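You operate a simulated robot arm through the tools that you are given. There is no shell and no other tool. Be economical: measure what you need, move in short steps, check, and stop when the job is done.

The job below is to be done with a simulated robot arm. You get a single attempt, and the scene is never put back.

TASK
Put one of the blocks from the top of the goods bench in the grey dark tray. Then take the square block on the end of the roller track and put it away on the top of the counter bench. Then take the thin spacer and put it on top of the mallet on the top of the green table. Then stack the 50 mm banded gauge from the top of the green table on top of the 60 mm banded gauge. Then open the top rack drawer, take the dusty filter and leave it in the inside of the top rack drawer and shut the drawer again. Then open the wide drawer, take the block brush and leave it in the inside of the wide drawer and shut the drawer again. Keep to this order. Set down upright: thin spacer.

The check looks at the end state, three seconds after you hand in, the way a careful person would. Anything else that was tipped, shoved, dropped, spilled or broken makes it a failure.

THE ROBOT
A 7-joint arm with a two-finger parallel gripper on a trunk, on a base that drives. Base frame: it is fixed to the floor where the robot stands at the start and does not move with it; the origin is under the middle of the robot, x ahead of it, y to its left, z up; the surface under the hand at the start is at about z = 0.72. Units: m, degrees, N and s.
With the tool pointing down near the work surface it reaches from about 0.1 to 0.46 m from the robot's upright axis, wherever it stands. Its first joint turns from -166.0 to 166.0 degrees. Places, roughly: banded gauge [-8.25, 2.5, 0.75]; block (6x4x4 cm) [0.5, 0.1, 0.7]; block brush (8x4x6 cm) [-8.5, 2.3, 0.8]; dark tray (20x15x8 cm) [0.5, 1.7, 0.8]; dusty filter (6x6x15 cm) [-8.4, 2.6, 0.9]; inside of the top rack drawer [-12.9, 3.6, 1.1]; inside of the wide drawer [-6, -1.3, 0.6]; mallet (19x9x6 cm) [-8.6, 2.4, 0.8]; square block (6x5x2 cm) [-5.7, 4.3, 0.7]; thin spacer (9x2x3 cm) [-8.1, 2.6, 0.8]; top of the counter bench [0.4, 1.5, 0.8]; top rack drawer [-12.9, 3.6, 1.1]; wide drawer [-6, -1.3, 0.7]. Payload 1.57 kg.
The tool frame sits at the grasp point between the pads (the TCP): z along the fingers, y along the line on which they close. The tips reach 0.03 m beyond it. Largest opening 0.08 m; finger width 0.017, thickness 0.012; the body of the gripper, 0.04 by 0.082 m, starts 0.08 m behind the TCP.
Orientation is told as [roll, pitch, yaw] about the base's x, y, z axes, in that order, counted from this pose: with the fingers straight down and closing along the base's y, the tool's x points along the base's -x, its y along +y and its z along -z.

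THE INTERFACE
- The arm moves only by the tool apply_moves. Its argument "rows" is a list of rows, each an object (a shift or turn left out is 0, a gripper value left out holds the last) with "turn": the turn, a rotation vector about the tool's x, y, z in units of 5 degrees (1.0 is 5 degrees), a list of three; "linear": the shift along the tool's x, y, z in units of 20 mm (1.0 is 20 mm), a list of three; "claw": the closure, from 0 (fully open) to 1 (shut). In form: [{"turn": [wx, wy, wz], "linear": [dx, dy, dz], "claw": claw}, ...]. A call has 1 to 12 rows; each row shifts and turns the commanded pose from where the row before left it, along the tool's axes as they then stand. A call with a number of a shift or a turn outside -1 to 1 is refused whole. Each row takes 0.2 s and may step no farther than 0.05 m and 8.6 degrees from the row before; otherwise, or with a gripper value out of range, the whole call is refused. Where a pose cannot be reached the arm comes as near as it can. A force on the tool above 40 N (or 10 N above the force at the start of the call, whichever is more), or a blocked arm, ends the call early, and 0.2 s more pass. Each finger travels about 0.072 m/s and halts on what it meets, pressing with about 42 N; the grip force reading is that of the motor and also rises with nothing between the fingers. The clock runs only during rows and for 0.2 s after the last one: add rows that do not move to give the fingers time. The reply holds the time, the measured pose of the TCP, the force on the tool along the base axes, the opening and the grip force, in the units named above and with some noise, with the torque about the TCP (base axes, N m) and any sound that the robot's microphone picked up.
- Cameras (640 x 400 px; columns grow to the right, rows downward): "scene" is now at [0.2036, 0.0436, 1.5621]; the picture's right is [0.78, -0.63, 0.00], its down [-0.59, -0.72, -0.36] and it looks along [0.23, 0.28, -0.93] (base axes); focal length 256 px, centre (320, 200). "wrist" rides on the gripper at [0.072, -0.007, -0.122] in the tool frame; the picture's right is [0.09, 1.00, 0.00], its down [-0.84, 0.08, -0.54] and it looks along [-0.54, 0.05, 0.84] (tool axes); focal length 238 px, centre (320, 200). There is no depth. A picture from a camera that has moved, and an enlarged one, comes with that camera's place and axes in the base frame and with its lens.
- snapshot(camera): a new picture of that camera. No time passes.
- move_column(by): slides the trunk up (or, below 0, down) by that many m; the arm and the scene camera ride with it, the base frame stays. It gives what a move gives, with no picture.
- roll_base(legs): drives the robot by 1 to 6 legs, each [ahead, left, turn to the left] in m, m and degrees, along the robot's own axes; the way and the turn of a leg run together, so that a leg with both is an arc; at most 1.5 m and 180 degrees a leg. The arm and the cameras ride along, it lands a little off, and it stops where it bumps. It gives what a move gives.
- turn_head(pan, tilt): turns the head with the scene camera to pan (to the left, within 86 degrees either way) and tilt (down, from -29 to 69), counted from straight ahead of the robot. It gives what a move gives.
- close_up(camera, box): a new picture of the part [left, top, right, bottom] of that camera's present view, enlarged. No time passes.
- close_job(): hands the job in; it is judged then, once.

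Go step by step. Nothing tells you exact positions but the pictures and the camera data: compare them with the known pose of the tool, close in by small moves and look again before you grip or let go. The budget is 483 turns and 220 pictures, counting those below and the enlarged ones. Unless the task says otherwise, let go and move clear before handing in, and close with one line.

The tools are called after ">>>" by a JSON object that holds its "api" and its "payload". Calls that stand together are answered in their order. apply_moves: Moves the arm, as the interface text tells. Its arguments: {"type":"object","properties":{"rows":{"type":"array","items":{"type":"object","properties":{"turn":{"type":"array","items":{"type":"number"}},"linear":{"type":"array","items":{"type":"number"}},"claw":{"type":"number"}}}}},"required":["rows"]} The other tools are called the same way: move_column (by) slides the trunk up or down; roll_base (legs) drives the base; turn_head (pan, tilt) turns the head that bears the scene camera; snapshot (camera) takes a picture; close_up (camera, box) takes an enlarged picture of a part of a camera's view; close_job () hands the job in.

At the start:

```text
clock: 0.0
eef_pos: [0.3046, 0.1551, 1.0165]
tcp_rot: [0.0, 0.0, -0.1]
wrist_force: [0.4, -0.3, -0.7]
torque: [0.03, 0.05, 0.02]
opening: 0.08
gripper_force: 0.0
trunk travel left (down, up): [-0.823, 0.167]
robot x, y, heading: [-0.0015, -0.002, -0.0]
head pan, tilt: [51.0, 68.8]
```

scene: 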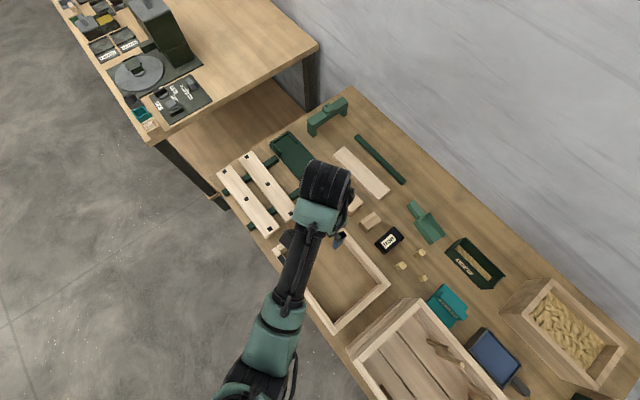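
wrist: 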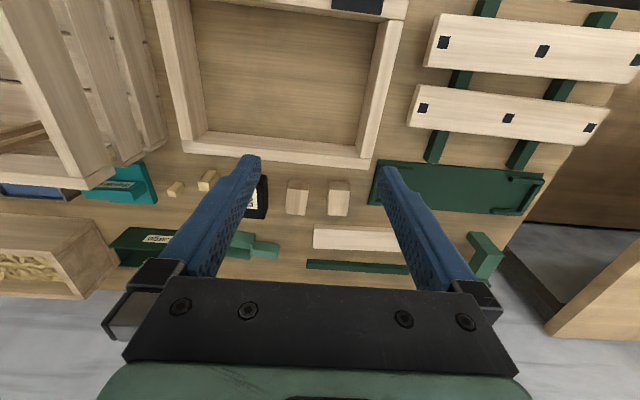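

I see the goods bench with a couple of wooden blocks beneath the hand. I'll zoom in to locate them before moving.

>>> {"api": "close_up", "payload": {"camera": "wrist", "box": [220, 130, 420, 255]}}

>>> {"api": "close_up", "payload": {"camera": "scene", "box": [300, 150, 500, 275]}}

>>> {"api": "close_up", "payload": {"camera": "scene", "box": [60, 0, 260, 125]}}

```text
3.20 times, centred on (320, 192) of wrist
camera zoom: at [0.2337, 0.1451, 1.1381], right [-0.09, 1.0, 0.0], down [0.84, 0.08, 0.54], along [0.54, 0.05, -0.84], focal length 763 px, centre (320, 224)
```

zoom: 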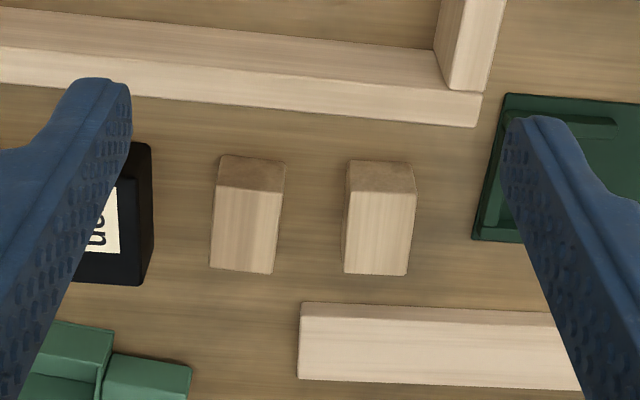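

```text
3.20 times, centred on (400, 212) of scene
camera zoom: at [0.2036, 0.0436, 1.5621], right [0.78, -0.63, 0.0], down [-0.59, -0.72, -0.36], along [0.23, 0.28, -0.93], focal length 819 px, centre (64, 160)
```

zoom: 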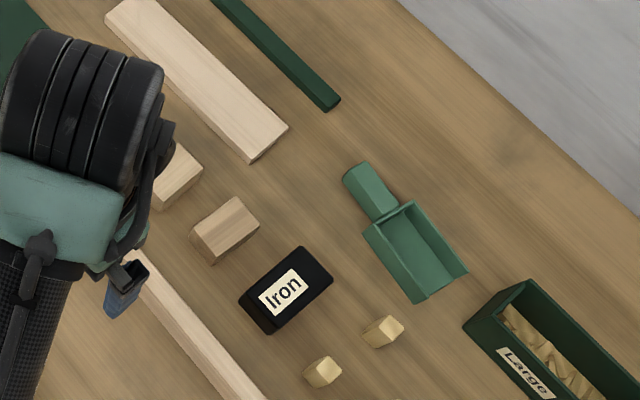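

```text
3.20 times, centred on (160, 62) of scene
camera zoom: at [0.2036, 0.0436, 1.5621], right [0.78, -0.63, 0.0], down [-0.59, -0.72, -0.36], along [0.23, 0.28, -0.93], focal length 819 px, centre (832, 640)
```

zoom: 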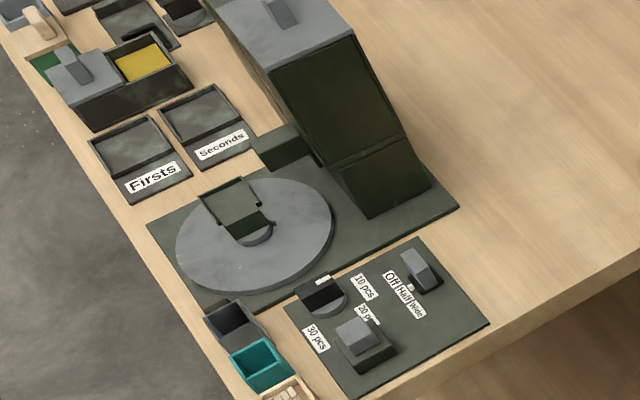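

The block nearest the right spot sits at about [0.48, 0.203], top z≈0.76, yaw about +4°. It is slightly out of reach, so I'll shift the base left and ahead a little.

>>> {"api": "roll_base", "payload": {"legs": [[0, 0.18, 0], [0.08, 0, 0]]}}

```text
clock: 2.1
eef_pos: [0.3841, 0.3313, 1.0155]
tcp_rot: [0.0, 0.0, -0.3]
wrist_force: [0.7, -0.4, -0.5]
torque: [-0.01, 0.03, -0.02]
opening: 0.0801
gripper_force: 0.1
trunk travel left (down, up): [-0.823, 0.167]
robot x, y, heading: [0.0786, 0.1729, -0.3]
head pan, tilt: [51.0, 68.8]
```

Base moved cleanly. Now I position the hand above the block, then look.

>>> {"api": "apply_moves", "payload": {"rows": [{"linear": [-0.69, -0.914, 0.2]}, {"linear": [-0.69, -0.914, 0.2]}, {"linear": [-0.69, -0.914, 0.2]}, {"linear": [-0.69, -0.914, 0.2]}, {"linear": [-0.69, -0.914, 0.2]}, {"linear": [-0.69, -0.914, 0.2]}, {"linear": [-0.69, -0.914, 0.2]}, {"turn": [0, 0, -0.86], "linear": [0, 0, 1], "claw": 0.15}, {"linear": [0, 0, 1]}, {"linear": [0, 0, 1]}, {"linear": [0, 0, 1]}]}}

>>> {"api": "snapshot", "payload": {"camera": "wrist"}}

```text
clock: 4.5
eef_pos: [0.4803, 0.2031, 0.9064]
tcp_rot: [-0.1, 0.1, 4.1]
wrist_force: [0.2, -0.4, -0.3]
torque: [-0.01, -0.01, -0.05]
opening: 0.068
gripper_force: 0.0
trunk travel left (down, up): [-0.823, 0.167]
robot x, y, heading: [0.0782, 0.1813, -0.3]
head pan, tilt: [51.0, 68.8]
```

```text
214 pictures are left
camera wrist: at [0.4108, 0.1896, 1.0289], right [-0.16, 0.99, 0.0], down [0.83, 0.14, 0.54], along [0.53, 0.09, -0.84], focal length 238 px, centre (320, 200)
```

wrist: 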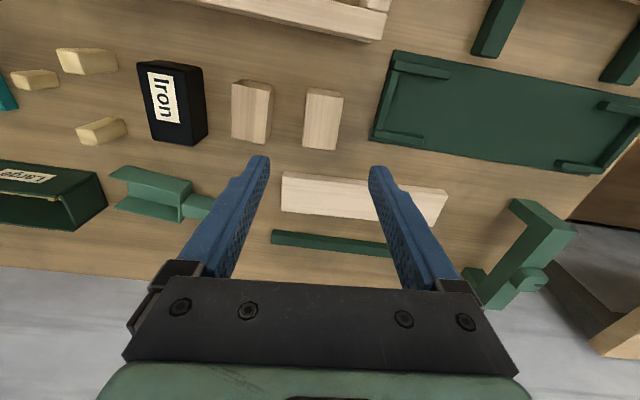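

The block lies directly below the hand. Descend and grip.

>>> {"api": "apply_moves", "payload": {"rows": [{"linear": [0.2, 0, 1]}, {"linear": [0, 0, 1]}, {"linear": [0, 0, 1]}, {"linear": [0, 0, 1]}, {"linear": [0, 0, 1]}, {"linear": [0, 0, 1]}, {"linear": [0, 0, 1]}, {"linear": [0, 0, 0.45]}, {"claw": 1}, {"claw": 1}, {"claw": 1}]}}

```text
clock: 7.0
eef_pos: [0.4755, 0.2028, 0.7591]
tcp_rot: [0.1, 0.0, 4.1]
wrist_force: [-0.6, 0.2, -0.6]
torque: [0.03, -0.04, -0.03]
opening: 0.0387
gripper_force: 41.8
trunk travel left (down, up): [-0.823, 0.167]
robot x, y, heading: [0.0787, 0.1755, -0.2]
head pan, tilt: [51.0, 68.8]
```

Gripped (38.7 mm). Lift, retract and look toward the counter.

>>> {"api": "apply_moves", "payload": {"rows": [{"linear": [0, 0, -1]}, {"linear": [0, 0, -1]}, {"linear": [0, 0, -1]}, {"linear": [0, 0, -1]}, {"linear": [0, 0, -1]}, {"linear": [0, 0, -1]}, {"linear": [0, 0, -1]}, {"linear": [0, 0, -1]}, {"linear": [0, 0, -1]}, {"linear": [0, 0, -1]}, {"linear": [0, 0, -1]}, {"linear": [0, 0, -1]}]}}

>>> {"api": "turn_head", "payload": {"pan": 70, "tilt": 38}}

>>> {"api": "snapshot", "payload": {"camera": "scene"}}

```text
clock: 9.6
eef_pos: [0.4753, 0.2044, 0.9999]
tcp_rot: [-0.1, 0.1, 4.1]
wrist_force: [0.4, 0.5, 0.0]
torque: [-0.04, -0.02, -0.02]
opening: 0.0388
gripper_force: 42.0
trunk travel left (down, up): [-0.823, 0.167]
robot x, y, heading: [0.0764, 0.1772, -0.5]
head pan, tilt: [51.0, 68.8]
```

```text
clock: 10.5
eef_pos: [0.4762, 0.2038, 1.0]
tcp_rot: [0.0, 0.0, 4.0]
wrist_force: [0.6, -1.0, 0.7]
torque: [-0.01, -0.03, -0.01]
opening: 0.0387
gripper_force: 42.1
trunk travel left (down, up): [-0.823, 0.167]
robot x, y, heading: [0.0754, 0.1773, -0.1]
head pan, tilt: [70.0, 38.0]
```

```text
213 pictures are left
camera scene: at [0.2771, 0.2589, 1.6011], right [0.94, -0.35, 0.0], down [-0.21, -0.58, -0.79], along [0.27, 0.74, -0.62], focal length 256 px, centre (320, 200)
```

scene: 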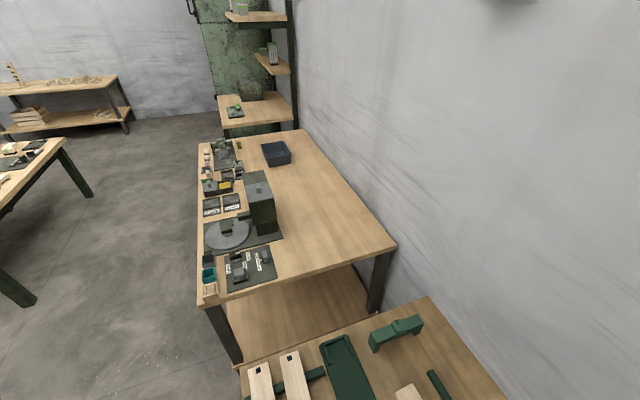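

The dark tray is at about [0.50, 1.66] on the counter bench. I'll look at how near the base stands to the bench here before I plan the approach.

>>> {"api": "turn_head", "payload": {"pan": 80, "tilt": 69}}

>>> {"api": "snapshot", "payload": {"camera": "scene"}}

>>> {"api": "turn_head", "payload": {"pan": 0, "tilt": 69}}

>>> {"api": "snapshot", "payload": {"camera": "scene"}}

```text
clock: 11.5
eef_pos: [0.4763, 0.2034, 1.0003]
tcp_rot: [0.1, -0.1, 4.1]
wrist_force: [0.0, -0.6, -1.1]
torque: [0.0, 0.01, -0.02]
opening: 0.0389
gripper_force: 41.9
trunk travel left (down, up): [-0.823, 0.167]
robot x, y, heading: [0.0772, 0.1766, -0.0]
head pan, tilt: [80.0, 68.8]
```

```text
212 pictures are left
camera scene: at [0.2572, 0.2331, 1.5622], right [0.98, -0.18, 0.0], down [-0.17, -0.92, -0.36], along [0.06, 0.36, -0.93], focal length 256 px, centre (320, 200)
```

scene: 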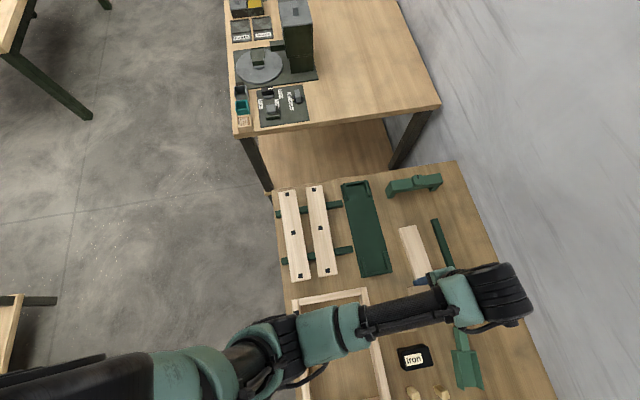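

```text
clock: 13.0
eef_pos: [0.4763, 0.2042, 1.0006]
tcp_rot: [0.0, -0.1, 4.1]
wrist_force: [-0.2, 0.0, -0.5]
torque: [0.01, 0.02, -0.01]
opening: 0.0384
gripper_force: 42.5
trunk travel left (down, up): [-0.823, 0.167]
robot x, y, heading: [0.0817, 0.1764, -0.3]
head pan, tilt: [0.0, 68.8]
```

```text
211 pictures are left
camera scene: at [0.3032, 0.1778, 1.5621], right [0.0, -1.0, 0.0], down [-0.93, 0.0, -0.36], along [0.36, 0.0, -0.93], focal length 256 px, centre (320, 200)
```

scene: 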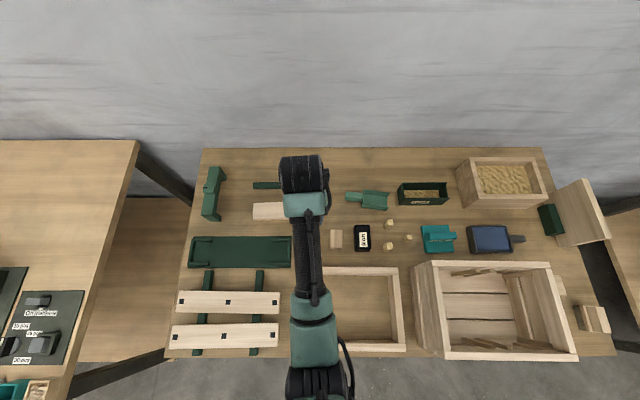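

The base and trunk are slim near the bench edge. I'll retract the arm, back off, and drive left to stand before the tray.

>>> {"api": "apply_moves", "payload": {"rows": [{"turn": [0, 0, 0.82], "linear": [1, 0, 0]}, {"linear": [1, 0, 0]}, {"linear": [1, 0, 0]}, {"linear": [1, 0, 0]}, {"linear": [1, 0, 0]}, {"linear": [1, 0, 0]}, {"linear": [1, 0, 0]}, {"linear": [1, 0, 0]}, {"linear": [1, 0, 0]}, {"linear": [1, 0, 0]}]}}

>>> {"api": "roll_base", "payload": {"legs": [[-0.3, 0, 0], [0, 0.75, 0], [0, 0.73, 0]]}}

>>> {"api": "turn_head", "payload": {"pan": 0, "tilt": 60}}

>>> {"api": "snapshot", "payload": {"camera": "scene"}}

```text
clock: 15.2
eef_pos: [0.2741, 0.2026, 0.9999]
tcp_rot: [0.0, -0.1, 0.0]
wrist_force: [0.4, -0.7, -1.1]
torque: [-0.01, -0.01, 0.01]
opening: 0.0389
gripper_force: 42.2
trunk travel left (down, up): [-0.823, 0.167]
robot x, y, heading: [0.0812, 0.1768, -0.4]
head pan, tilt: [0.0, 68.8]
```

```text
clock: 24.5
eef_pos: [-0.02, 1.6942, 0.9991]
tcp_rot: [0.0, 0.0, 0.0]
wrist_force: [0.3, 0.0, -1.0]
torque: [-0.02, -0.01, -0.01]
opening: 0.039
gripper_force: 42.0
trunk travel left (down, up): [-0.823, 0.167]
robot x, y, heading: [-0.2191, 1.6709, -0.4]
head pan, tilt: [0.0, 68.8]
```

```text
clock: 25.2
eef_pos: [-0.0213, 1.693, 0.9996]
tcp_rot: [0.0, 0.0, -0.1]
wrist_force: [-0.4, -0.4, -0.2]
torque: [-0.02, -0.02, -0.04]
opening: 0.0389
gripper_force: 42.0
trunk travel left (down, up): [-0.823, 0.167]
robot x, y, heading: [-0.2198, 1.6689, -0.3]
head pan, tilt: [0.0, 60.0]
```

```text
210 pictures are left
camera scene: at [0.0177, 1.6687, 1.5715], right [-0.01, -1.0, 0.0], down [-0.87, 0.01, -0.5], along [0.5, 0.0, -0.87], focal length 256 px, centre (320, 200)
```

scene: 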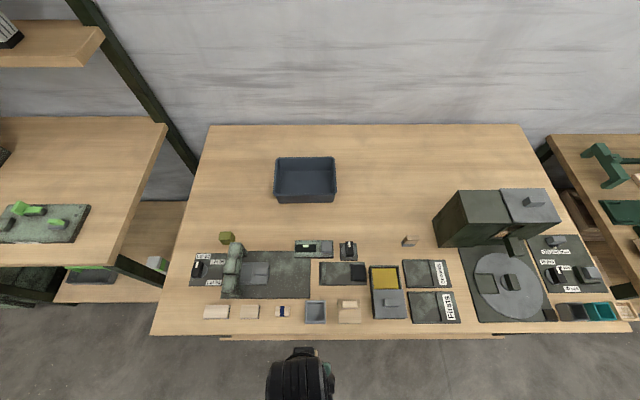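

The tray is around [0.55, 1.72]. I'll drive ahead as near as the bench allows.

>>> {"api": "roll_base", "payload": {"legs": [[0.2, 0.03, 0], [0.1, 0, 0]]}}

>>> {"api": "turn_head", "payload": {"pan": 0, "tilt": 69}}

>>> {"api": "snapshot", "payload": {"camera": "scene"}}

```text
clock: 27.6
eef_pos: [0.277, 1.7193, 0.9996]
tcp_rot: [0.0, -0.1, -0.4]
wrist_force: [0.0, 0.8, -0.4]
torque: [-0.01, 0.04, 0.0]
opening: 0.0388
gripper_force: 42.0
trunk travel left (down, up): [-0.823, 0.167]
robot x, y, heading: [0.0831, 1.6954, -0.4]
head pan, tilt: [0.0, 60.0]
```

```text
clock: 28.3
eef_pos: [0.2779, 1.72, 0.9998]
tcp_rot: [-0.1, 0.0, -0.3]
wrist_force: [-0.1, -0.5, -0.5]
torque: [0.0, -0.01, 0.02]
opening: 0.0388
gripper_force: 41.7
trunk travel left (down, up): [-0.823, 0.167]
robot x, y, heading: [0.0804, 1.7001, -0.7]
head pan, tilt: [0.0, 68.8]
```

```text
209 pictures are left
camera scene: at [0.3053, 1.6951, 1.5621], right [-0.01, -1.0, 0.0], down [-0.93, 0.01, -0.36], along [0.36, 0.0, -0.93], focal length 256 px, centre (320, 200)
```

scene: 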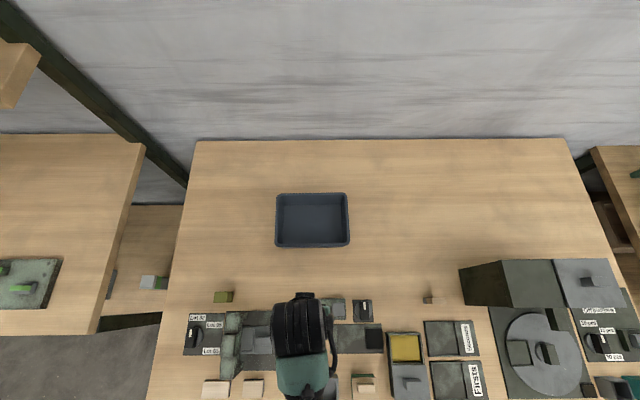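

The base slid under the bench. The tray centre is now estimated at [0.513, 1.718], rim z≈0.88. I'll go a bit nearer and move the hand above it.

>>> {"api": "roll_base", "payload": {"legs": [[0.05, 0, 0]]}}

>>> {"api": "apply_moves", "payload": {"rows": [{"linear": [-1, 0, 0]}, {"linear": [-1, 0, 0]}, {"linear": [-1, 0, 0]}, {"linear": [-1, 0, 0]}, {"linear": [-1, 0, 0]}, {"linear": [-1, 0, 0]}, {"linear": [-1, 0, 0]}, {"linear": [-1, 0, 0]}, {"linear": [-1, 0, 0]}]}}

>>> {"api": "snapshot", "payload": {"camera": "wrist"}}

>>> {"api": "snapshot", "payload": {"camera": "scene"}}

```text
clock: 29.2
eef_pos: [0.3273, 1.7199, 1.0]
tcp_rot: [0.0, 0.0, -0.3]
wrist_force: [0.7, -0.3, -0.5]
torque: [0.03, -0.01, 0.0]
opening: 0.0389
gripper_force: 42.2
trunk travel left (down, up): [-0.823, 0.167]
robot x, y, heading: [0.1302, 1.6983, -0.9]
head pan, tilt: [0.0, 68.8]
```

```text
clock: 31.2
eef_pos: [0.507, 1.7183, 1.0002]
tcp_rot: [0.0, 0.0, -0.5]
wrist_force: [-0.3, -0.2, -0.8]
torque: [0.03, 0.02, -0.01]
opening: 0.0387
gripper_force: 42.6
trunk travel left (down, up): [-0.823, 0.167]
robot x, y, heading: [0.1271, 1.697, -0.4]
head pan, tilt: [0.0, 68.8]
```

```text
208 pictures are left
camera wrist: at [0.4364, 1.71, 1.1223], right [-0.09, 1.0, 0.0], down [0.84, 0.07, 0.54], along [0.54, 0.05, -0.84], focal length 238 px, centre (320, 200)
```

wrist: 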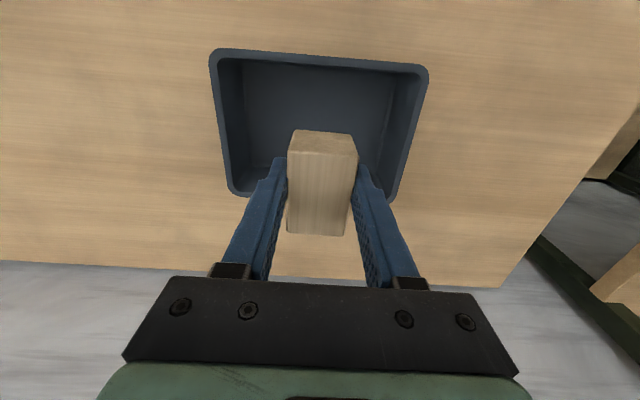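

```text
207 pictures are left
camera scene: at [0.3556, 1.6947, 1.562], right [-0.01, -1.0, 0.0], down [-0.93, 0.01, -0.36], along [0.36, 0.0, -0.93], focal length 256 px, centre (320, 200)
```

scene: 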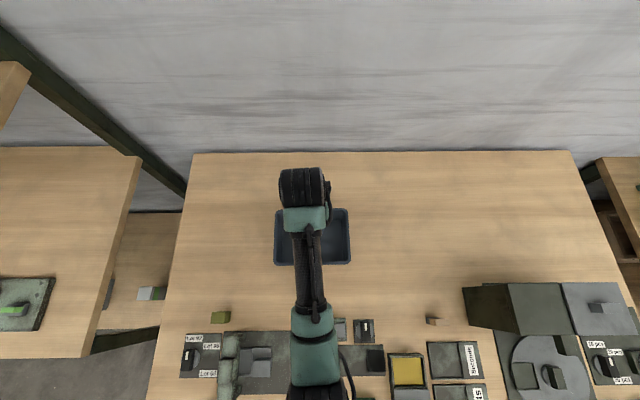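

Hand is centred over the tray. Descending to set the block on the tray's floor.

>>> {"api": "apply_moves", "payload": {"rows": [{"linear": [-0.3, 0, 1]}, {"linear": [0, 0, 1]}, {"linear": [0, 0, 1]}, {"linear": [0, 0, 1]}, {"linear": [0, 0, 1]}, {"linear": [0, 0, 1]}, {"linear": [0, 0, 0.5]}]}}

>>> {"api": "snapshot", "payload": {"camera": "wrist"}}

```text
clock: 32.8
eef_pos: [0.5128, 1.7179, 0.8672]
tcp_rot: [0.0, 0.1, -0.3]
wrist_force: [0.2, -0.5, -0.4]
torque: [-0.02, 0.02, 0.01]
opening: 0.0387
gripper_force: 42.2
trunk travel left (down, up): [-0.823, 0.167]
robot x, y, heading: [0.1319, 1.7001, -0.5]
head pan, tilt: [0.0, 68.8]
```

```text
206 pictures are left
camera wrist: at [0.4421, 1.7099, 0.9904], right [-0.09, 1.0, 0.0], down [0.84, 0.07, 0.54], along [0.54, 0.05, -0.84], focal length 238 px, centre (320, 200)
```

wrist: 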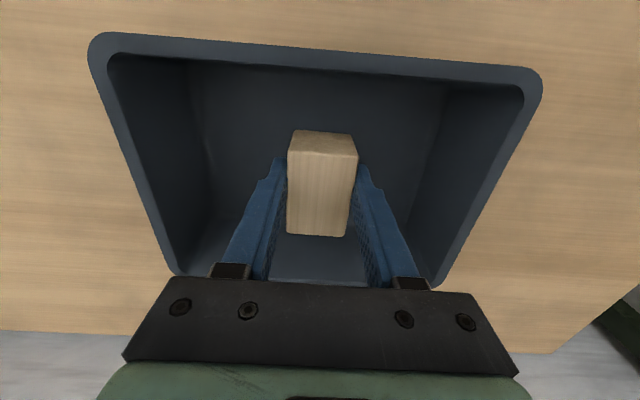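

>>> {"api": "apply_moves", "payload": {"rows": [{"linear": [0, 0, 0.25]}, {"linear": [0, 0, 0.25]}, {"linear": [0, 0, 0.25]}, {"linear": [0, 0, 0.25]}]}}

```text
clock: 33.8
eef_pos: [0.5132, 1.7184, 0.8485]
tcp_rot: [0.0, 0.0, -0.2]
wrist_force: [-0.5, 0.3, -0.3]
torque: [-0.02, 0.0, 0.02]
opening: 0.0389
gripper_force: 41.9
trunk travel left (down, up): [-0.823, 0.167]
robot x, y, heading: [0.1329, 1.6982, -0.5]
head pan, tilt: [0.0, 68.8]
```

>>> {"api": "apply_moves", "payload": {"rows": [{"linear": [0, 0, 0.2]}, {"linear": [0, 0, 0.2]}, {"linear": [0, 0, 0.2]}]}}

```text
clock: 34.6
eef_pos: [0.5137, 1.7182, 0.8411]
tcp_rot: [0.1, -0.4, -0.3]
wrist_force: [-6.1, -1.1, 34.3]
torque: [-0.05, 0.06, -0.01]
opening: 0.0392
gripper_force: 41.4
trunk travel left (down, up): [-0.823, 0.167]
robot x, y, heading: [0.133, 1.6967, -0.7]
head pan, tilt: [0.0, 68.8]
```

The block rests on the tray floor. Ease off, open, and lift.

>>> {"api": "apply_moves", "payload": {"rows": [{"linear": [0, 0, -0.15]}, {"claw": 0.15}, {"claw": 0.15}, {"claw": 0.15}, {"linear": [0, 0, -1]}, {"linear": [0, 0, -1]}, {"linear": [0, 0, -1]}, {"linear": [0, 0, -1]}, {"linear": [0, 0, -1]}, {"linear": [0, 0, -1]}, {"linear": [0, 0, -1]}]}}

>>> {"api": "snapshot", "payload": {"camera": "wrist"}}

```text
clock: 37.0
eef_pos: [0.5132, 1.718, 0.982]
tcp_rot: [0.0, 0.0, -0.3]
wrist_force: [-0.5, -0.1, 0.0]
torque: [-0.01, -0.02, 0.0]
opening: 0.0681
gripper_force: 0.1
trunk travel left (down, up): [-0.823, 0.167]
robot x, y, heading: [0.1307, 1.6982, -0.6]
head pan, tilt: [0.0, 68.8]
```

```text
205 pictures are left
camera wrist: at [0.443, 1.7093, 1.104], right [-0.09, 1.0, 0.0], down [0.84, 0.07, 0.54], along [0.54, 0.05, -0.84], focal length 238 px, centre (320, 200)
```

wrist: 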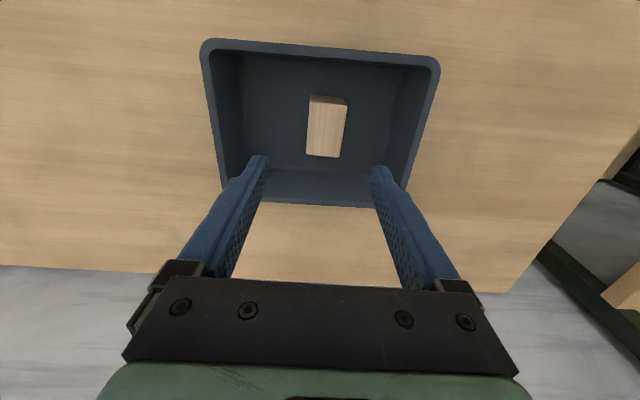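

Block is in the tray. Now retract, back away, turn around and look toward the roller track.

>>> {"api": "apply_moves", "payload": {"rows": [{"linear": [1, 0, 0]}, {"linear": [1, 0, 0]}, {"linear": [1, 0, 0]}, {"linear": [1, 0, 0]}, {"linear": [1, 0, 0]}, {"linear": [1, 0, 0]}, {"linear": [1, 0, 0]}, {"linear": [1, 0, 0]}, {"linear": [1, 0, 0]}, {"linear": [1, 0, 0]}]}}

>>> {"api": "roll_base", "payload": {"legs": [[-0.55, 0, 0], [0, 0, 170]]}}

>>> {"api": "turn_head", "payload": {"pan": 0, "tilt": 25}}

>>> {"api": "snapshot", "payload": {"camera": "scene"}}

```text
clock: 39.2
eef_pos: [0.3133, 1.7169, 0.9798]
tcp_rot: [-0.1, 0.0, -0.5]
wrist_force: [0.2, 0.4, -0.3]
torque: [0.01, 0.03, 0.0]
opening: 0.068
gripper_force: 0.0
trunk travel left (down, up): [-0.823, 0.167]
robot x, y, heading: [0.1309, 1.6966, -0.4]
head pan, tilt: [0.0, 68.8]
```

```text
clock: 49.3
eef_pos: [-0.6009, 1.7123, 0.9794]
tcp_rot: [0.0, 0.0, 169.2]
wrist_force: [0.1, -0.2, -0.5]
torque: [-0.05, 0.04, 0.03]
opening: 0.068
gripper_force: 0.2
trunk travel left (down, up): [-0.823, 0.167]
robot x, y, heading: [-0.4188, 1.699, 169.3]
head pan, tilt: [0.0, 68.8]
```

```text
clock: 50.4
eef_pos: [-0.6006, 1.7114, 0.9788]
tcp_rot: [0.1, 0.0, 169.3]
wrist_force: [0.3, 0.7, 0.3]
torque: [-0.02, -0.01, 0.0]
opening: 0.068
gripper_force: 0.0
trunk travel left (down, up): [-0.823, 0.167]
robot x, y, heading: [-0.4226, 1.6964, 168.9]
head pan, tilt: [0.0, 25.0]
```

```text
204 pictures are left
camera scene: at [-0.6767, 1.7499, 1.6215], right [0.19, 0.98, 0.0], down [0.42, -0.08, -0.91], along [-0.89, 0.17, -0.42], focal length 256 px, centre (320, 200)
```

scene: 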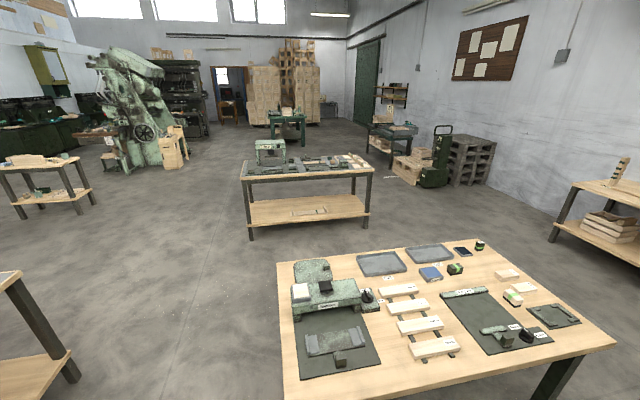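

The room is visible: I need to weave between tables to the roller track against the right wall. I'll drive in the corridors, checking on the way.

>>> {"api": "roll_base", "payload": {"legs": [[0, 0, 11], [0, 0.6, 0], [1.05, 0, 0], [1.03, 0, 0], [0, -1.12, 0], [0, -1.12, 0]]}}

>>> {"api": "snapshot", "payload": {"camera": "scene"}}

```text
clock: 75.2
eef_pos: [-2.7307, 3.3246, 0.9798]
tcp_rot: [0.0, 0.0, -178.6]
wrist_force: [-0.2, 0.4, 0.0]
torque: [0.0, -0.01, -0.01]
opening: 0.0679
gripper_force: 0.1
trunk travel left (down, up): [-0.823, 0.167]
robot x, y, heading: [-2.549, 3.3541, -178.7]
head pan, tilt: [0.0, 25.0]
```

```text
203 pictures are left
camera scene: at [-2.813, 3.3463, 1.6216], right [-0.02, 1.0, 0.0], down [0.42, 0.01, -0.91], along [-0.91, -0.02, -0.42], focal length 256 px, centre (320, 200)
```

scene: 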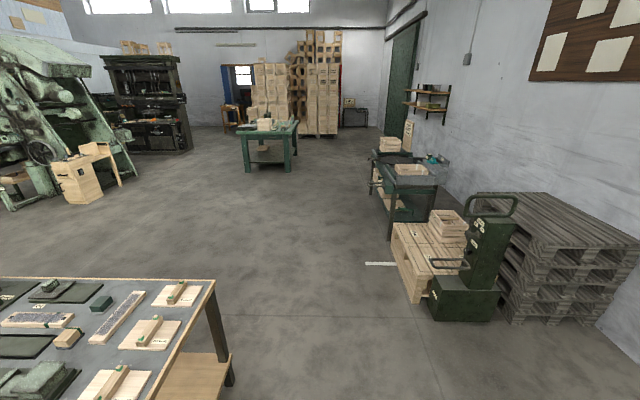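

>>> {"api": "roll_base", "payload": {"legs": [[1.05, 0, -1.3], [1.05, 0, 0], [1.05, 0, 0], [0, 0, -90]]}}

>>> {"api": "turn_head", "payload": {"pan": 0, "tilt": 50}}

>>> {"api": "snapshot", "payload": {"camera": "scene"}}

```text
clock: 94.5
eef_pos: [-5.7373, 3.4958, 0.9804]
tcp_rot: [0.0, 0.0, 90.9]
wrist_force: [-0.3, -0.5, 0.3]
torque: [0.02, 0.02, -0.01]
opening: 0.0678
gripper_force: 0.1
trunk travel left (down, up): [-0.823, 0.167]
robot x, y, heading: [-5.7107, 3.3141, 90.4]
head pan, tilt: [0.0, 25.0]
```

```text
clock: 95.4
eef_pos: [-5.7379, 3.4971, 0.9804]
tcp_rot: [0.0, -0.1, 90.9]
wrist_force: [1.1, 0.1, -0.1]
torque: [-0.02, -0.02, 0.01]
opening: 0.068
gripper_force: 0.1
trunk travel left (down, up): [-0.823, 0.167]
robot x, y, heading: [-5.7105, 3.3133, 90.4]
head pan, tilt: [0.0, 50.0]
```

```text
202 pictures are left
camera scene: at [-5.7161, 3.5623, 1.5841], right [1.0, 0.01, 0.0], down [0.01, -0.77, -0.64], along [-0.01, 0.64, -0.77], focal length 256 px, centre (320, 200)
```

scene: 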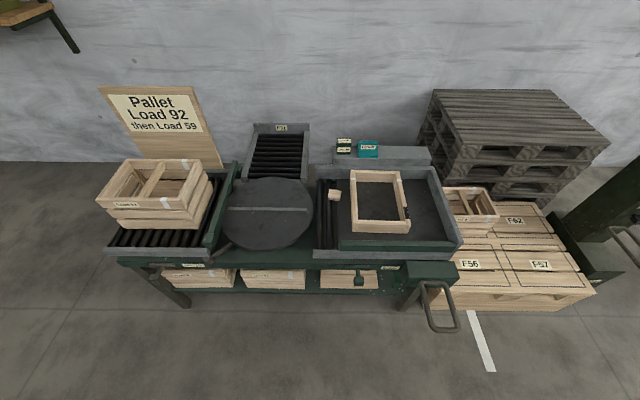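

>>> {"api": "close_up", "payload": {"camera": "scene", "box": [280, 150, 380, 212]}}

>>> {"api": "close_up", "payload": {"camera": "scene", "box": [220, 110, 460, 260]}}

```text
6.40 times, centred on (330, 181) of scene
camera zoom: at [-5.7161, 3.5623, 1.5841], right [1.0, 0.01, 0.0], down [0.01, -0.77, -0.64], along [-0.01, 0.64, -0.77], focal length 1638 px, centre (256, 322)
```

zoom: 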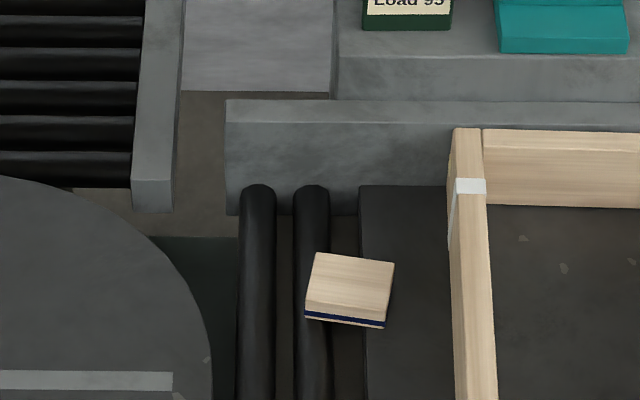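

```text
2.67 times, centred on (340, 185) of scene
camera zoom: at [-5.7161, 3.5623, 1.5841], right [1.0, 0.01, 0.0], down [0.01, -0.77, -0.64], along [-0.01, 0.64, -0.77], focal length 683 px, centre (267, 240)
```

zoom: 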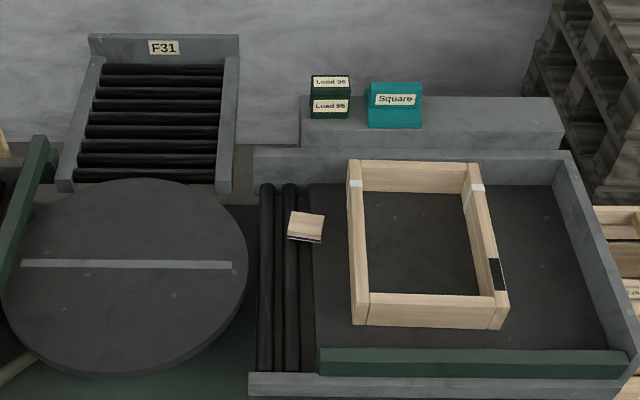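

The square block sits at about [-5.66, 4.31], yaw ≈ -10°, near the end of the short rollers. I'll drive closer and check with the wrist camera.

>>> {"api": "roll_base", "payload": {"legs": [[0.58, 0, 0]]}}

>>> {"api": "turn_head", "payload": {"pan": 0, "tilt": 69}}

>>> {"api": "snapshot", "payload": {"camera": "wrist"}}

>>> {"api": "snapshot", "payload": {"camera": "scene"}}

```text
clock: 98.7
eef_pos: [-5.7415, 4.0769, 0.9806]
tcp_rot: [0.0, 0.0, 90.4]
wrist_force: [-0.2, -0.6, -0.5]
torque: [0.0, -0.02, -0.01]
opening: 0.068
gripper_force: 0.0
trunk travel left (down, up): [-0.823, 0.167]
robot x, y, heading: [-5.7171, 3.8946, 90.4]
head pan, tilt: [0.0, 50.0]
```

```text
clock: 99.5
eef_pos: [-5.7413, 4.0759, 0.9784]
tcp_rot: [0.0, 0.0, 90.5]
wrist_force: [0.3, -0.1, 0.7]
torque: [-0.01, -0.01, -0.01]
opening: 0.0682
gripper_force: 0.0
trunk travel left (down, up): [-0.823, 0.167]
robot x, y, heading: [-5.7146, 3.8951, 90.5]
head pan, tilt: [0.0, 68.8]
```

```text
199 pictures are left
camera wrist: at [-5.7331, 4.0019, 1.1018], right [-0.99, -0.1, 0.0], down [-0.09, 0.84, 0.54], along [-0.06, 0.54, -0.84], focal length 238 px, centre (320, 200)
```

wrist: 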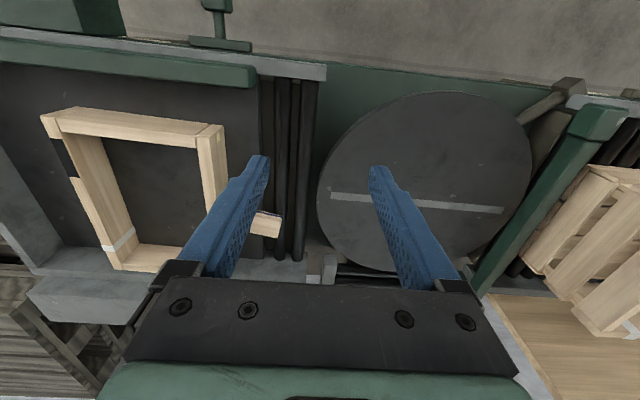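

```text
198 pictures are left
camera scene: at [-5.7205, 4.1201, 1.5622], right [1.0, 0.01, 0.0], down [0.01, -0.93, -0.36], along [0.0, 0.36, -0.93], focal length 256 px, centre (320, 200)
```

scene: 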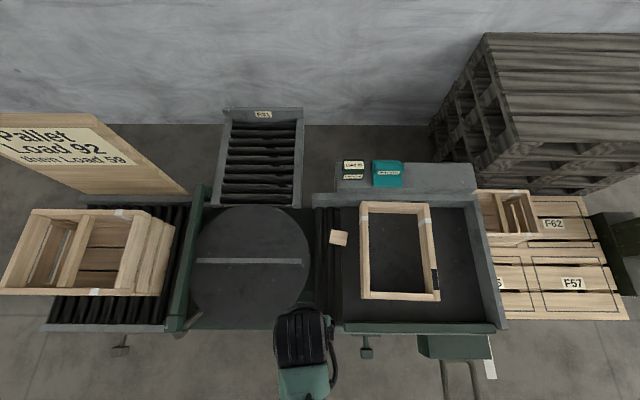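

>>> {"api": "apply_moves", "payload": {"rows": [{"linear": [-1, -0.34, 0.2]}, {"linear": [-1, -0.34, 0.2]}, {"linear": [-1, -0.34, 0.2]}, {"linear": [-1, -0.34, 0.2]}, {"linear": [-1, -0.34, 0.2]}, {"linear": [-1, -0.34, 0.2]}, {"linear": [-1, -0.34, 0.2]}, {"linear": [-1, -0.34, 0.2]}, {"linear": [-1, -0.34, 0.2]}, {"linear": [-1, -0.34, 0.2]}, {"linear": [-1, -0.34, 0.2]}, {"linear": [-0.75, -0.34, 0.2]}]}}

>>> {"api": "apply_moves", "payload": {"rows": [{"turn": [0, 0, 1], "claw": 0}, {"turn": [0, 0, 1]}, {"linear": [0, 0, 0.5]}, {"linear": [0, 0, 0.5]}]}}

>>> {"api": "snapshot", "payload": {"camera": "wrist"}}

```text
clock: 102.2
eef_pos: [-5.6619, 4.3121, 0.9322]
tcp_rot: [0.0, 0.0, 90.6]
wrist_force: [-0.7, 0.7, -0.6]
torque: [0.01, 0.02, 0.0]
opening: 0.0678
gripper_force: 0.0
trunk travel left (down, up): [-0.823, 0.167]
robot x, y, heading: [-5.7206, 3.8961, 90.1]
head pan, tilt: [0.0, 68.8]
```

```text
clock: 103.2
eef_pos: [-5.6639, 4.3109, 0.9107]
tcp_rot: [0.1, 0.0, 80.6]
wrist_force: [-0.2, -0.3, 0.0]
torque: [-0.01, -0.01, 0.01]
opening: 0.08
gripper_force: 0.1
trunk travel left (down, up): [-0.823, 0.167]
robot x, y, heading: [-5.7205, 3.8941, 90.4]
head pan, tilt: [0.0, 68.8]
```

```text
197 pictures are left
camera wrist: at [-5.6667, 4.2379, 1.0329], right [-1.0, 0.07, 0.0], down [0.06, 0.84, 0.54], along [0.04, 0.54, -0.84], focal length 238 px, centre (320, 200)
```

wrist: 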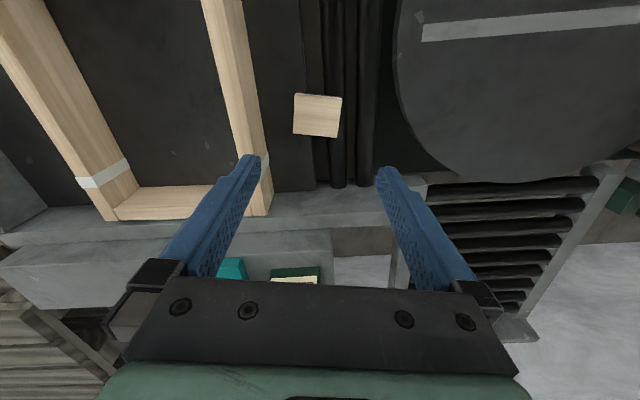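

>>> {"api": "apply_moves", "payload": {"rows": [{"linear": [-0.16, -0.38, 1]}, {"linear": [0, 0, 1]}, {"linear": [0, 0, 1]}, {"linear": [0, 0, 1]}, {"linear": [0, 0, 1]}, {"linear": [0, 0, 1]}, {"linear": [0, 0, 1]}, {"linear": [0, 0, 1]}, {"linear": [0, 0, 0.5]}]}}

>>> {"api": "snapshot", "payload": {"camera": "wrist"}}

```text
clock: 105.1
eef_pos: [-5.6553, 4.3139, 0.749]
tcp_rot: [0.0, 0.3, 80.8]
wrist_force: [-0.5, -10.1, 23.9]
torque: [-0.06, 0.3, 0.07]
opening: 0.0797
gripper_force: 0.0
trunk travel left (down, up): [-0.823, 0.167]
robot x, y, heading: [-5.7155, 3.8934, 90.4]
head pan, tilt: [0.0, 68.8]
stopped in row 9: the force on the tool passed its limit at 45 N (the readings are from after the stop); the commanded pose is now the measured one
```

```text
196 pictures are left
camera wrist: at [-5.6581, 4.2404, 0.8714], right [-1.0, 0.07, 0.0], down [0.06, 0.84, 0.54], along [0.04, 0.54, -0.84], focal length 238 px, centre (320, 200)
```

wrist: 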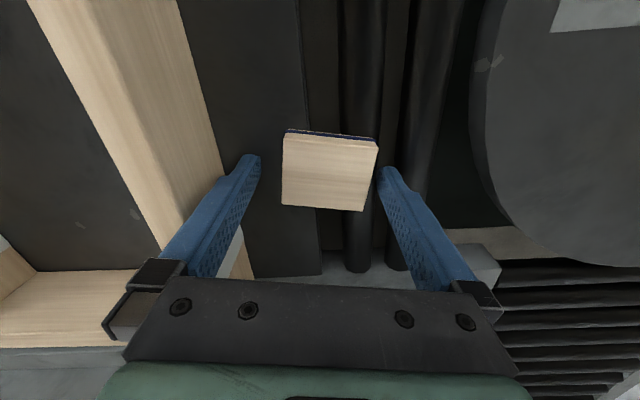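

Tips touched the surface at z≈0.72; the block lies between the fingers. Lift 2 mm and close.

>>> {"api": "apply_moves", "payload": {"rows": [{"linear": [0.2, 0, -0.12]}, {"linear": [0, 0, 0], "claw": 1}, {"claw": 1}, {"claw": 1}, {"claw": 1}]}}

```text
clock: 106.3
eef_pos: [-5.6542, 4.3101, 0.7498]
tcp_rot: [0.0, 0.3, 80.8]
wrist_force: [0.5, -0.6, 0.1]
torque: [-0.02, -0.03, 0.0]
opening: 0.0545
gripper_force: 41.8
trunk travel left (down, up): [-0.823, 0.167]
robot x, y, heading: [-5.7176, 3.8953, 90.5]
head pan, tilt: [0.0, 68.8]
```

Gripped at 54.5 mm. Lift and check.

>>> {"api": "apply_moves", "payload": {"rows": [{"linear": [0, 0, -1]}, {"linear": [0, 0, -1]}, {"linear": [0, 0, -1]}, {"linear": [0, 0, -1]}, {"linear": [0, 0, -1]}, {"linear": [0, 0, -1]}, {"linear": [0, 0, -1]}, {"linear": [0, 0, -1]}, {"linear": [0, 0, -1]}, {"linear": [0, 0, -1]}, {"linear": [0, 0, -1]}]}}

>>> {"api": "apply_moves", "payload": {"rows": [{"turn": [0, 0, -1], "linear": [1, 0, 0]}, {"turn": [0, 0, -1], "linear": [1, 0, 0]}, {"linear": [1, 0.3, 0]}, {"linear": [1, 0.3, 0]}, {"linear": [1, 0.3, 0]}, {"linear": [1, 0.3, 0]}, {"linear": [1, 0.3, 0]}, {"linear": [1, 0.3, 0]}, {"linear": [1, 0.3, 0]}, {"linear": [1, 0.3, 0]}, {"linear": [1, 0.3, 0]}]}}

>>> {"api": "snapshot", "payload": {"camera": "wrist"}}

```text
clock: 108.7
eef_pos: [-5.6539, 4.3137, 0.9704]
tcp_rot: [0.0, 0.2, 80.7]
wrist_force: [0.4, -0.8, 0.1]
torque: [0.02, 0.01, 0.0]
opening: 0.0547
gripper_force: 41.7
trunk travel left (down, up): [-0.823, 0.167]
robot x, y, heading: [-5.7197, 3.8969, 90.5]
head pan, tilt: [0.0, 68.8]
```

```text
clock: 111.1
eef_pos: [-5.7118, 4.0899, 0.9711]
tcp_rot: [0.0, 0.2, 90.6]
wrist_force: [0.1, -0.6, -0.7]
torque: [0.03, 0.02, 0.01]
opening: 0.0547
gripper_force: 42.1
trunk travel left (down, up): [-0.823, 0.167]
robot x, y, heading: [-5.7168, 3.8964, 90.5]
head pan, tilt: [0.0, 68.8]
```

```text
195 pictures are left
camera wrist: at [-5.7031, 4.017, 1.093], right [-0.99, -0.1, 0.0], down [-0.09, 0.84, 0.54], along [-0.06, 0.54, -0.84], focal length 238 px, centre (320, 200)
```

wrist: 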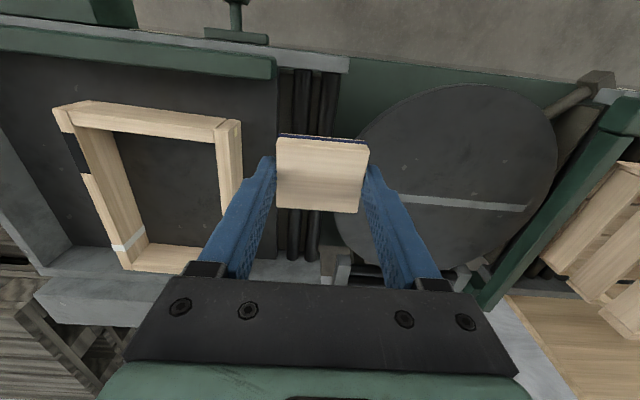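

The block is held firmly. Now drive back the same way to the counter bench.

>>> {"api": "roll_base", "payload": {"legs": [[-0.55, 0, 0], [0, 0, -90.5], [1.07, 0, 0], [1.07, 0, 0], [1.06, 0, 0]]}}

```text
clock: 133.3
eef_pos: [-2.3336, 3.2857, 0.9717]
tcp_rot: [0.0, 0.4, -0.3]
wrist_force: [0.0, 0.1, 0.7]
torque: [0.02, -0.01, 0.01]
opening: 0.0544
gripper_force: 42.0
trunk travel left (down, up): [-0.823, 0.167]
robot x, y, heading: [-2.5316, 3.293, -0.4]
head pan, tilt: [0.0, 68.8]
```

>>> {"api": "roll_base", "payload": {"legs": [[0, -1.09, 0.4], [0, -1.09, 0], [1.05, 0, 0], [1.05, 0, 0], [0, 0.34, 0]]}}

>>> {"api": "snapshot", "payload": {"camera": "scene"}}

```text
clock: 155.9
eef_pos: [-0.2568, 1.4327, 0.971]
tcp_rot: [0.0, 0.3, 0.0]
wrist_force: [-0.2, 0.2, 0.2]
torque: [-0.01, 0.0, 0.01]
opening: 0.0545
gripper_force: 42.5
trunk travel left (down, up): [-0.823, 0.167]
robot x, y, heading: [-0.4541, 1.4408, -0.1]
head pan, tilt: [0.0, 68.8]
```

```text
194 pictures are left
camera scene: at [-0.2289, 1.4391, 1.5621], right [0.0, -1.0, 0.0], down [-0.93, 0.0, -0.36], along [0.36, 0.0, -0.93], focal length 256 px, centre (320, 200)
```

scene: 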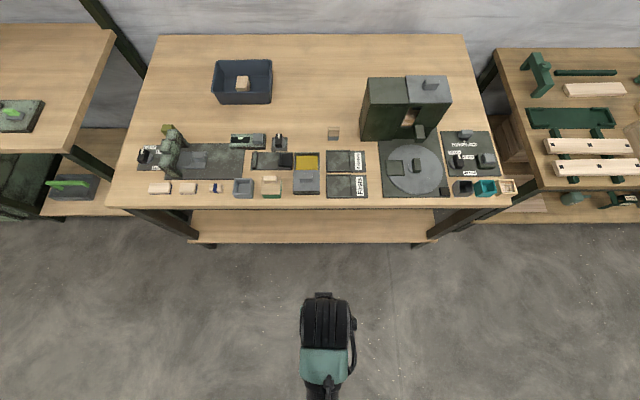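

The counter has a clear patch near [0.5, 1.43]. Drive in and reach out.

>>> {"api": "roll_base", "payload": {"legs": [[0.57, 0, 0]]}}

>>> {"api": "apply_moves", "payload": {"rows": [{"linear": [-1, 0, 0]}, {"linear": [-1, 0, 0]}, {"linear": [-1, 0, 0]}, {"linear": [-1, 0, 0]}, {"linear": [-1, 0, 0]}, {"linear": [-1, 0, 0]}, {"linear": [-1, 0, 0]}, {"linear": [-1, 0, 0]}, {"linear": [-1, 0, 0]}]}}

>>> {"api": "snapshot", "payload": {"camera": "wrist"}}

```text
clock: 159.2
eef_pos: [0.3242, 1.4292, 0.9712]
tcp_rot: [0.0, 0.3, 0.0]
wrist_force: [0.5, -0.3, -0.8]
torque: [-0.02, 0.0, 0.0]
opening: 0.0545
gripper_force: 41.9
trunk travel left (down, up): [-0.823, 0.167]
robot x, y, heading: [0.125, 1.4389, -0.4]
head pan, tilt: [0.0, 68.8]
```

```text
clock: 161.2
eef_pos: [0.5035, 1.4283, 0.9698]
tcp_rot: [0.1, 0.2, -0.1]
wrist_force: [0.1, 0.4, -0.6]
torque: [-0.05, 0.0, -0.01]
opening: 0.0545
gripper_force: 42.0
trunk travel left (down, up): [-0.823, 0.167]
robot x, y, heading: [0.1251, 1.4385, -0.3]
head pan, tilt: [0.0, 68.8]
```

```text
193 pictures are left
camera wrist: at [0.4345, 1.4198, 1.0918], right [-0.09, 1.0, 0.0], down [0.84, 0.08, 0.54], along [0.54, 0.05, -0.84], focal length 238 px, centre (320, 200)
```

wrist: 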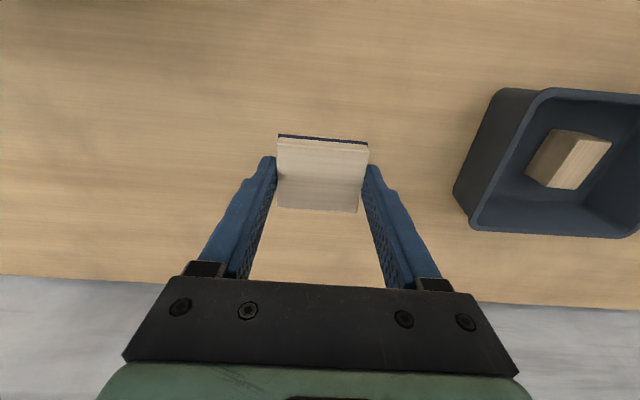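

>>> {"api": "apply_moves", "payload": {"rows": [{"linear": [0, 0, 1]}, {"linear": [0, 0, 1]}, {"linear": [0, 0, 1]}, {"linear": [0, 0, 1]}, {"linear": [0, 0, 1]}, {"linear": [0, 0, 1]}, {"linear": [0, 0, 0.2]}, {"linear": [0, 0, 0.2]}, {"linear": [0, 0, 0.2]}]}}

```text
clock: 163.2
eef_pos: [0.5028, 1.4287, 0.8386]
tcp_rot: [0.0, 0.3, -0.1]
wrist_force: [-0.3, 0.0, 0.2]
torque: [-0.03, -0.03, -0.01]
opening: 0.0544
gripper_force: 42.3
trunk travel left (down, up): [-0.823, 0.167]
robot x, y, heading: [0.1266, 1.4362, -0.0]
head pan, tilt: [0.0, 68.8]
```

>>> {"api": "apply_moves", "payload": {"rows": [{"linear": [0, 0, 0.15]}, {"linear": [0, 0, 0.15]}, {"linear": [0, 0, 0.15]}]}}

```text
clock: 164.0
eef_pos: [0.5049, 1.4305, 0.8315]
tcp_rot: [0.0, 0.0, -0.1]
wrist_force: [-4.7, 1.6, 19.4]
torque: [-0.01, 0.33, -0.06]
opening: 0.0543
gripper_force: 42.1
trunk travel left (down, up): [-0.823, 0.167]
robot x, y, heading: [0.1235, 1.4364, -0.3]
head pan, tilt: [0.0, 68.8]
```

>>> {"api": "apply_moves", "payload": {"rows": [{"linear": [0, 0, -0.08]}, {"claw": 0.5}, {"claw": 0}, {"claw": 0}, {"claw": 0}, {"linear": [0, 0, -1]}, {"linear": [0, 0, -1]}, {"linear": [0, 0, -1]}, {"linear": [0, 0, -1]}, {"linear": [0, 0, -1]}, {"linear": [0, 0, -1]}, {"linear": [0, 0, -1]}]}}

>>> {"api": "snapshot", "payload": {"camera": "wrist"}}

```text
clock: 166.6
eef_pos: [0.5056, 1.4298, 0.9711]
tcp_rot: [0.0, 0.3, -0.1]
wrist_force: [0.0, 0.5, 0.3]
torque: [0.0, 0.01, -0.01]
opening: 0.08
gripper_force: 0.0
trunk travel left (down, up): [-0.823, 0.167]
robot x, y, heading: [0.1266, 1.4338, -0.3]
head pan, tilt: [0.0, 68.8]
```

```text
192 pictures are left
camera wrist: at [0.4353, 1.4205, 1.0928], right [-0.09, 1.0, 0.0], down [0.84, 0.08, 0.54], along [0.54, 0.05, -0.84], focal length 238 px, centre (320, 200)
```

wrist: 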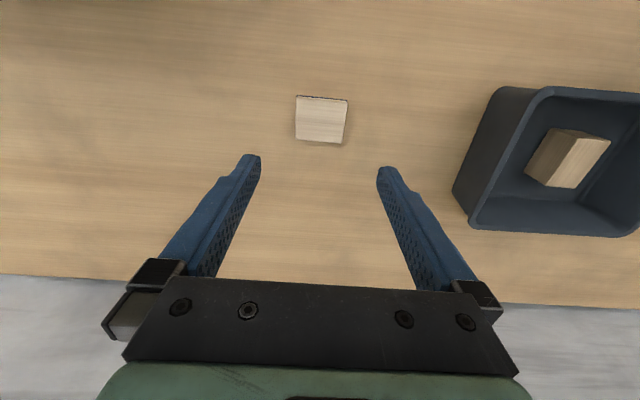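

The square block is put away. Retract and travel to the green table.

>>> {"api": "apply_moves", "payload": {"rows": [{"linear": [1, 0, 0]}, {"linear": [1, 0, 0]}, {"linear": [1, 0, 0]}, {"linear": [1, 0, 0]}, {"linear": [1, 0, 0]}, {"linear": [1, 0, 0]}, {"linear": [1, 0, 0]}, {"linear": [1, 0, 0]}, {"linear": [1, 0, 0]}, {"linear": [1, 0, 0]}]}}

>>> {"api": "roll_base", "payload": {"legs": [[-0.56, 0, 0], [0, 0, 180], [0, 0.33, 0], [1.04, 0, 0], [1.04, 0, 0]]}}

```text
clock: 168.8
eef_pos: [0.3018, 1.4307, 0.9716]
tcp_rot: [0.1, 0.2, -0.1]
wrist_force: [0.3, 0.0, -0.4]
torque: [-0.01, 0.02, -0.03]
opening: 0.0801
gripper_force: 0.0
trunk travel left (down, up): [-0.823, 0.167]
robot x, y, heading: [0.1288, 1.435, -0.4]
head pan, tilt: [0.0, 68.8]
```

```text
clock: 191.1
eef_pos: [-2.7035, 1.236, 0.9714]
tcp_rot: [0.0, 0.3, 176.9]
wrist_force: [0.3, 0.3, -0.2]
torque: [0.01, 0.0, -0.02]
opening: 0.08
gripper_force: 0.0
trunk travel left (down, up): [-0.823, 0.167]
robot x, y, heading: [-2.5259, 1.2198, 176.4]
head pan, tilt: [0.0, 68.8]
```

>>> {"api": "roll_base", "payload": {"legs": [[0, -1.04, 3.5], [0, -1.04, 0], [1.3, 0, 0], [1.3, 0, 0], [1.3, 0, 0]]}}

>>> {"api": "turn_head", "payload": {"pan": 0, "tilt": 25}}

>>> {"api": "snapshot", "payload": {"camera": "scene"}}

```text
clock: 219.8
eef_pos: [-6.5664, 3.2829, 0.9707]
tcp_rot: [0.0, 0.3, -177.9]
wrist_force: [-0.7, 0.4, 1.0]
torque: [-0.01, 0.01, 0.05]
opening: 0.08
gripper_force: 0.1
trunk travel left (down, up): [-0.823, 0.167]
robot x, y, heading: [-6.3863, 3.2839, -178.0]
head pan, tilt: [0.0, 68.8]
```

```text
clock: 220.9
eef_pos: [-6.5659, 3.284, 0.9701]
tcp_rot: [0.0, 0.2, -177.8]
wrist_force: [0.2, 0.0, -0.3]
torque: [-0.02, 0.03, 0.02]
opening: 0.0804
gripper_force: 0.1
trunk travel left (down, up): [-0.823, 0.167]
robot x, y, heading: [-6.3906, 3.2806, -178.0]
head pan, tilt: [0.0, 25.0]
```

```text
191 pictures are left
camera scene: at [-6.6536, 3.274, 1.6215], right [-0.03, 1.0, 0.0], down [0.42, 0.01, -0.91], along [-0.91, -0.03, -0.42], focal length 256 px, centre (320, 200)
```

scene: 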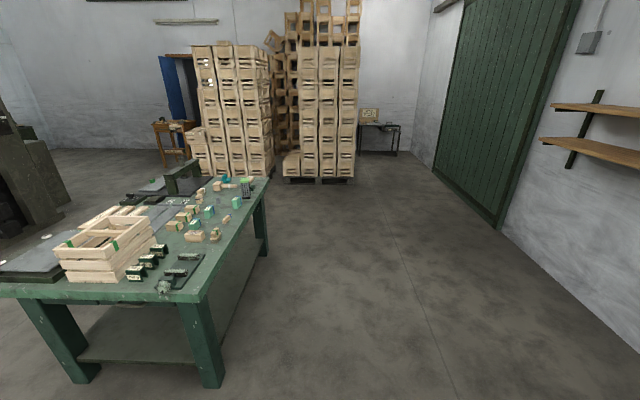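

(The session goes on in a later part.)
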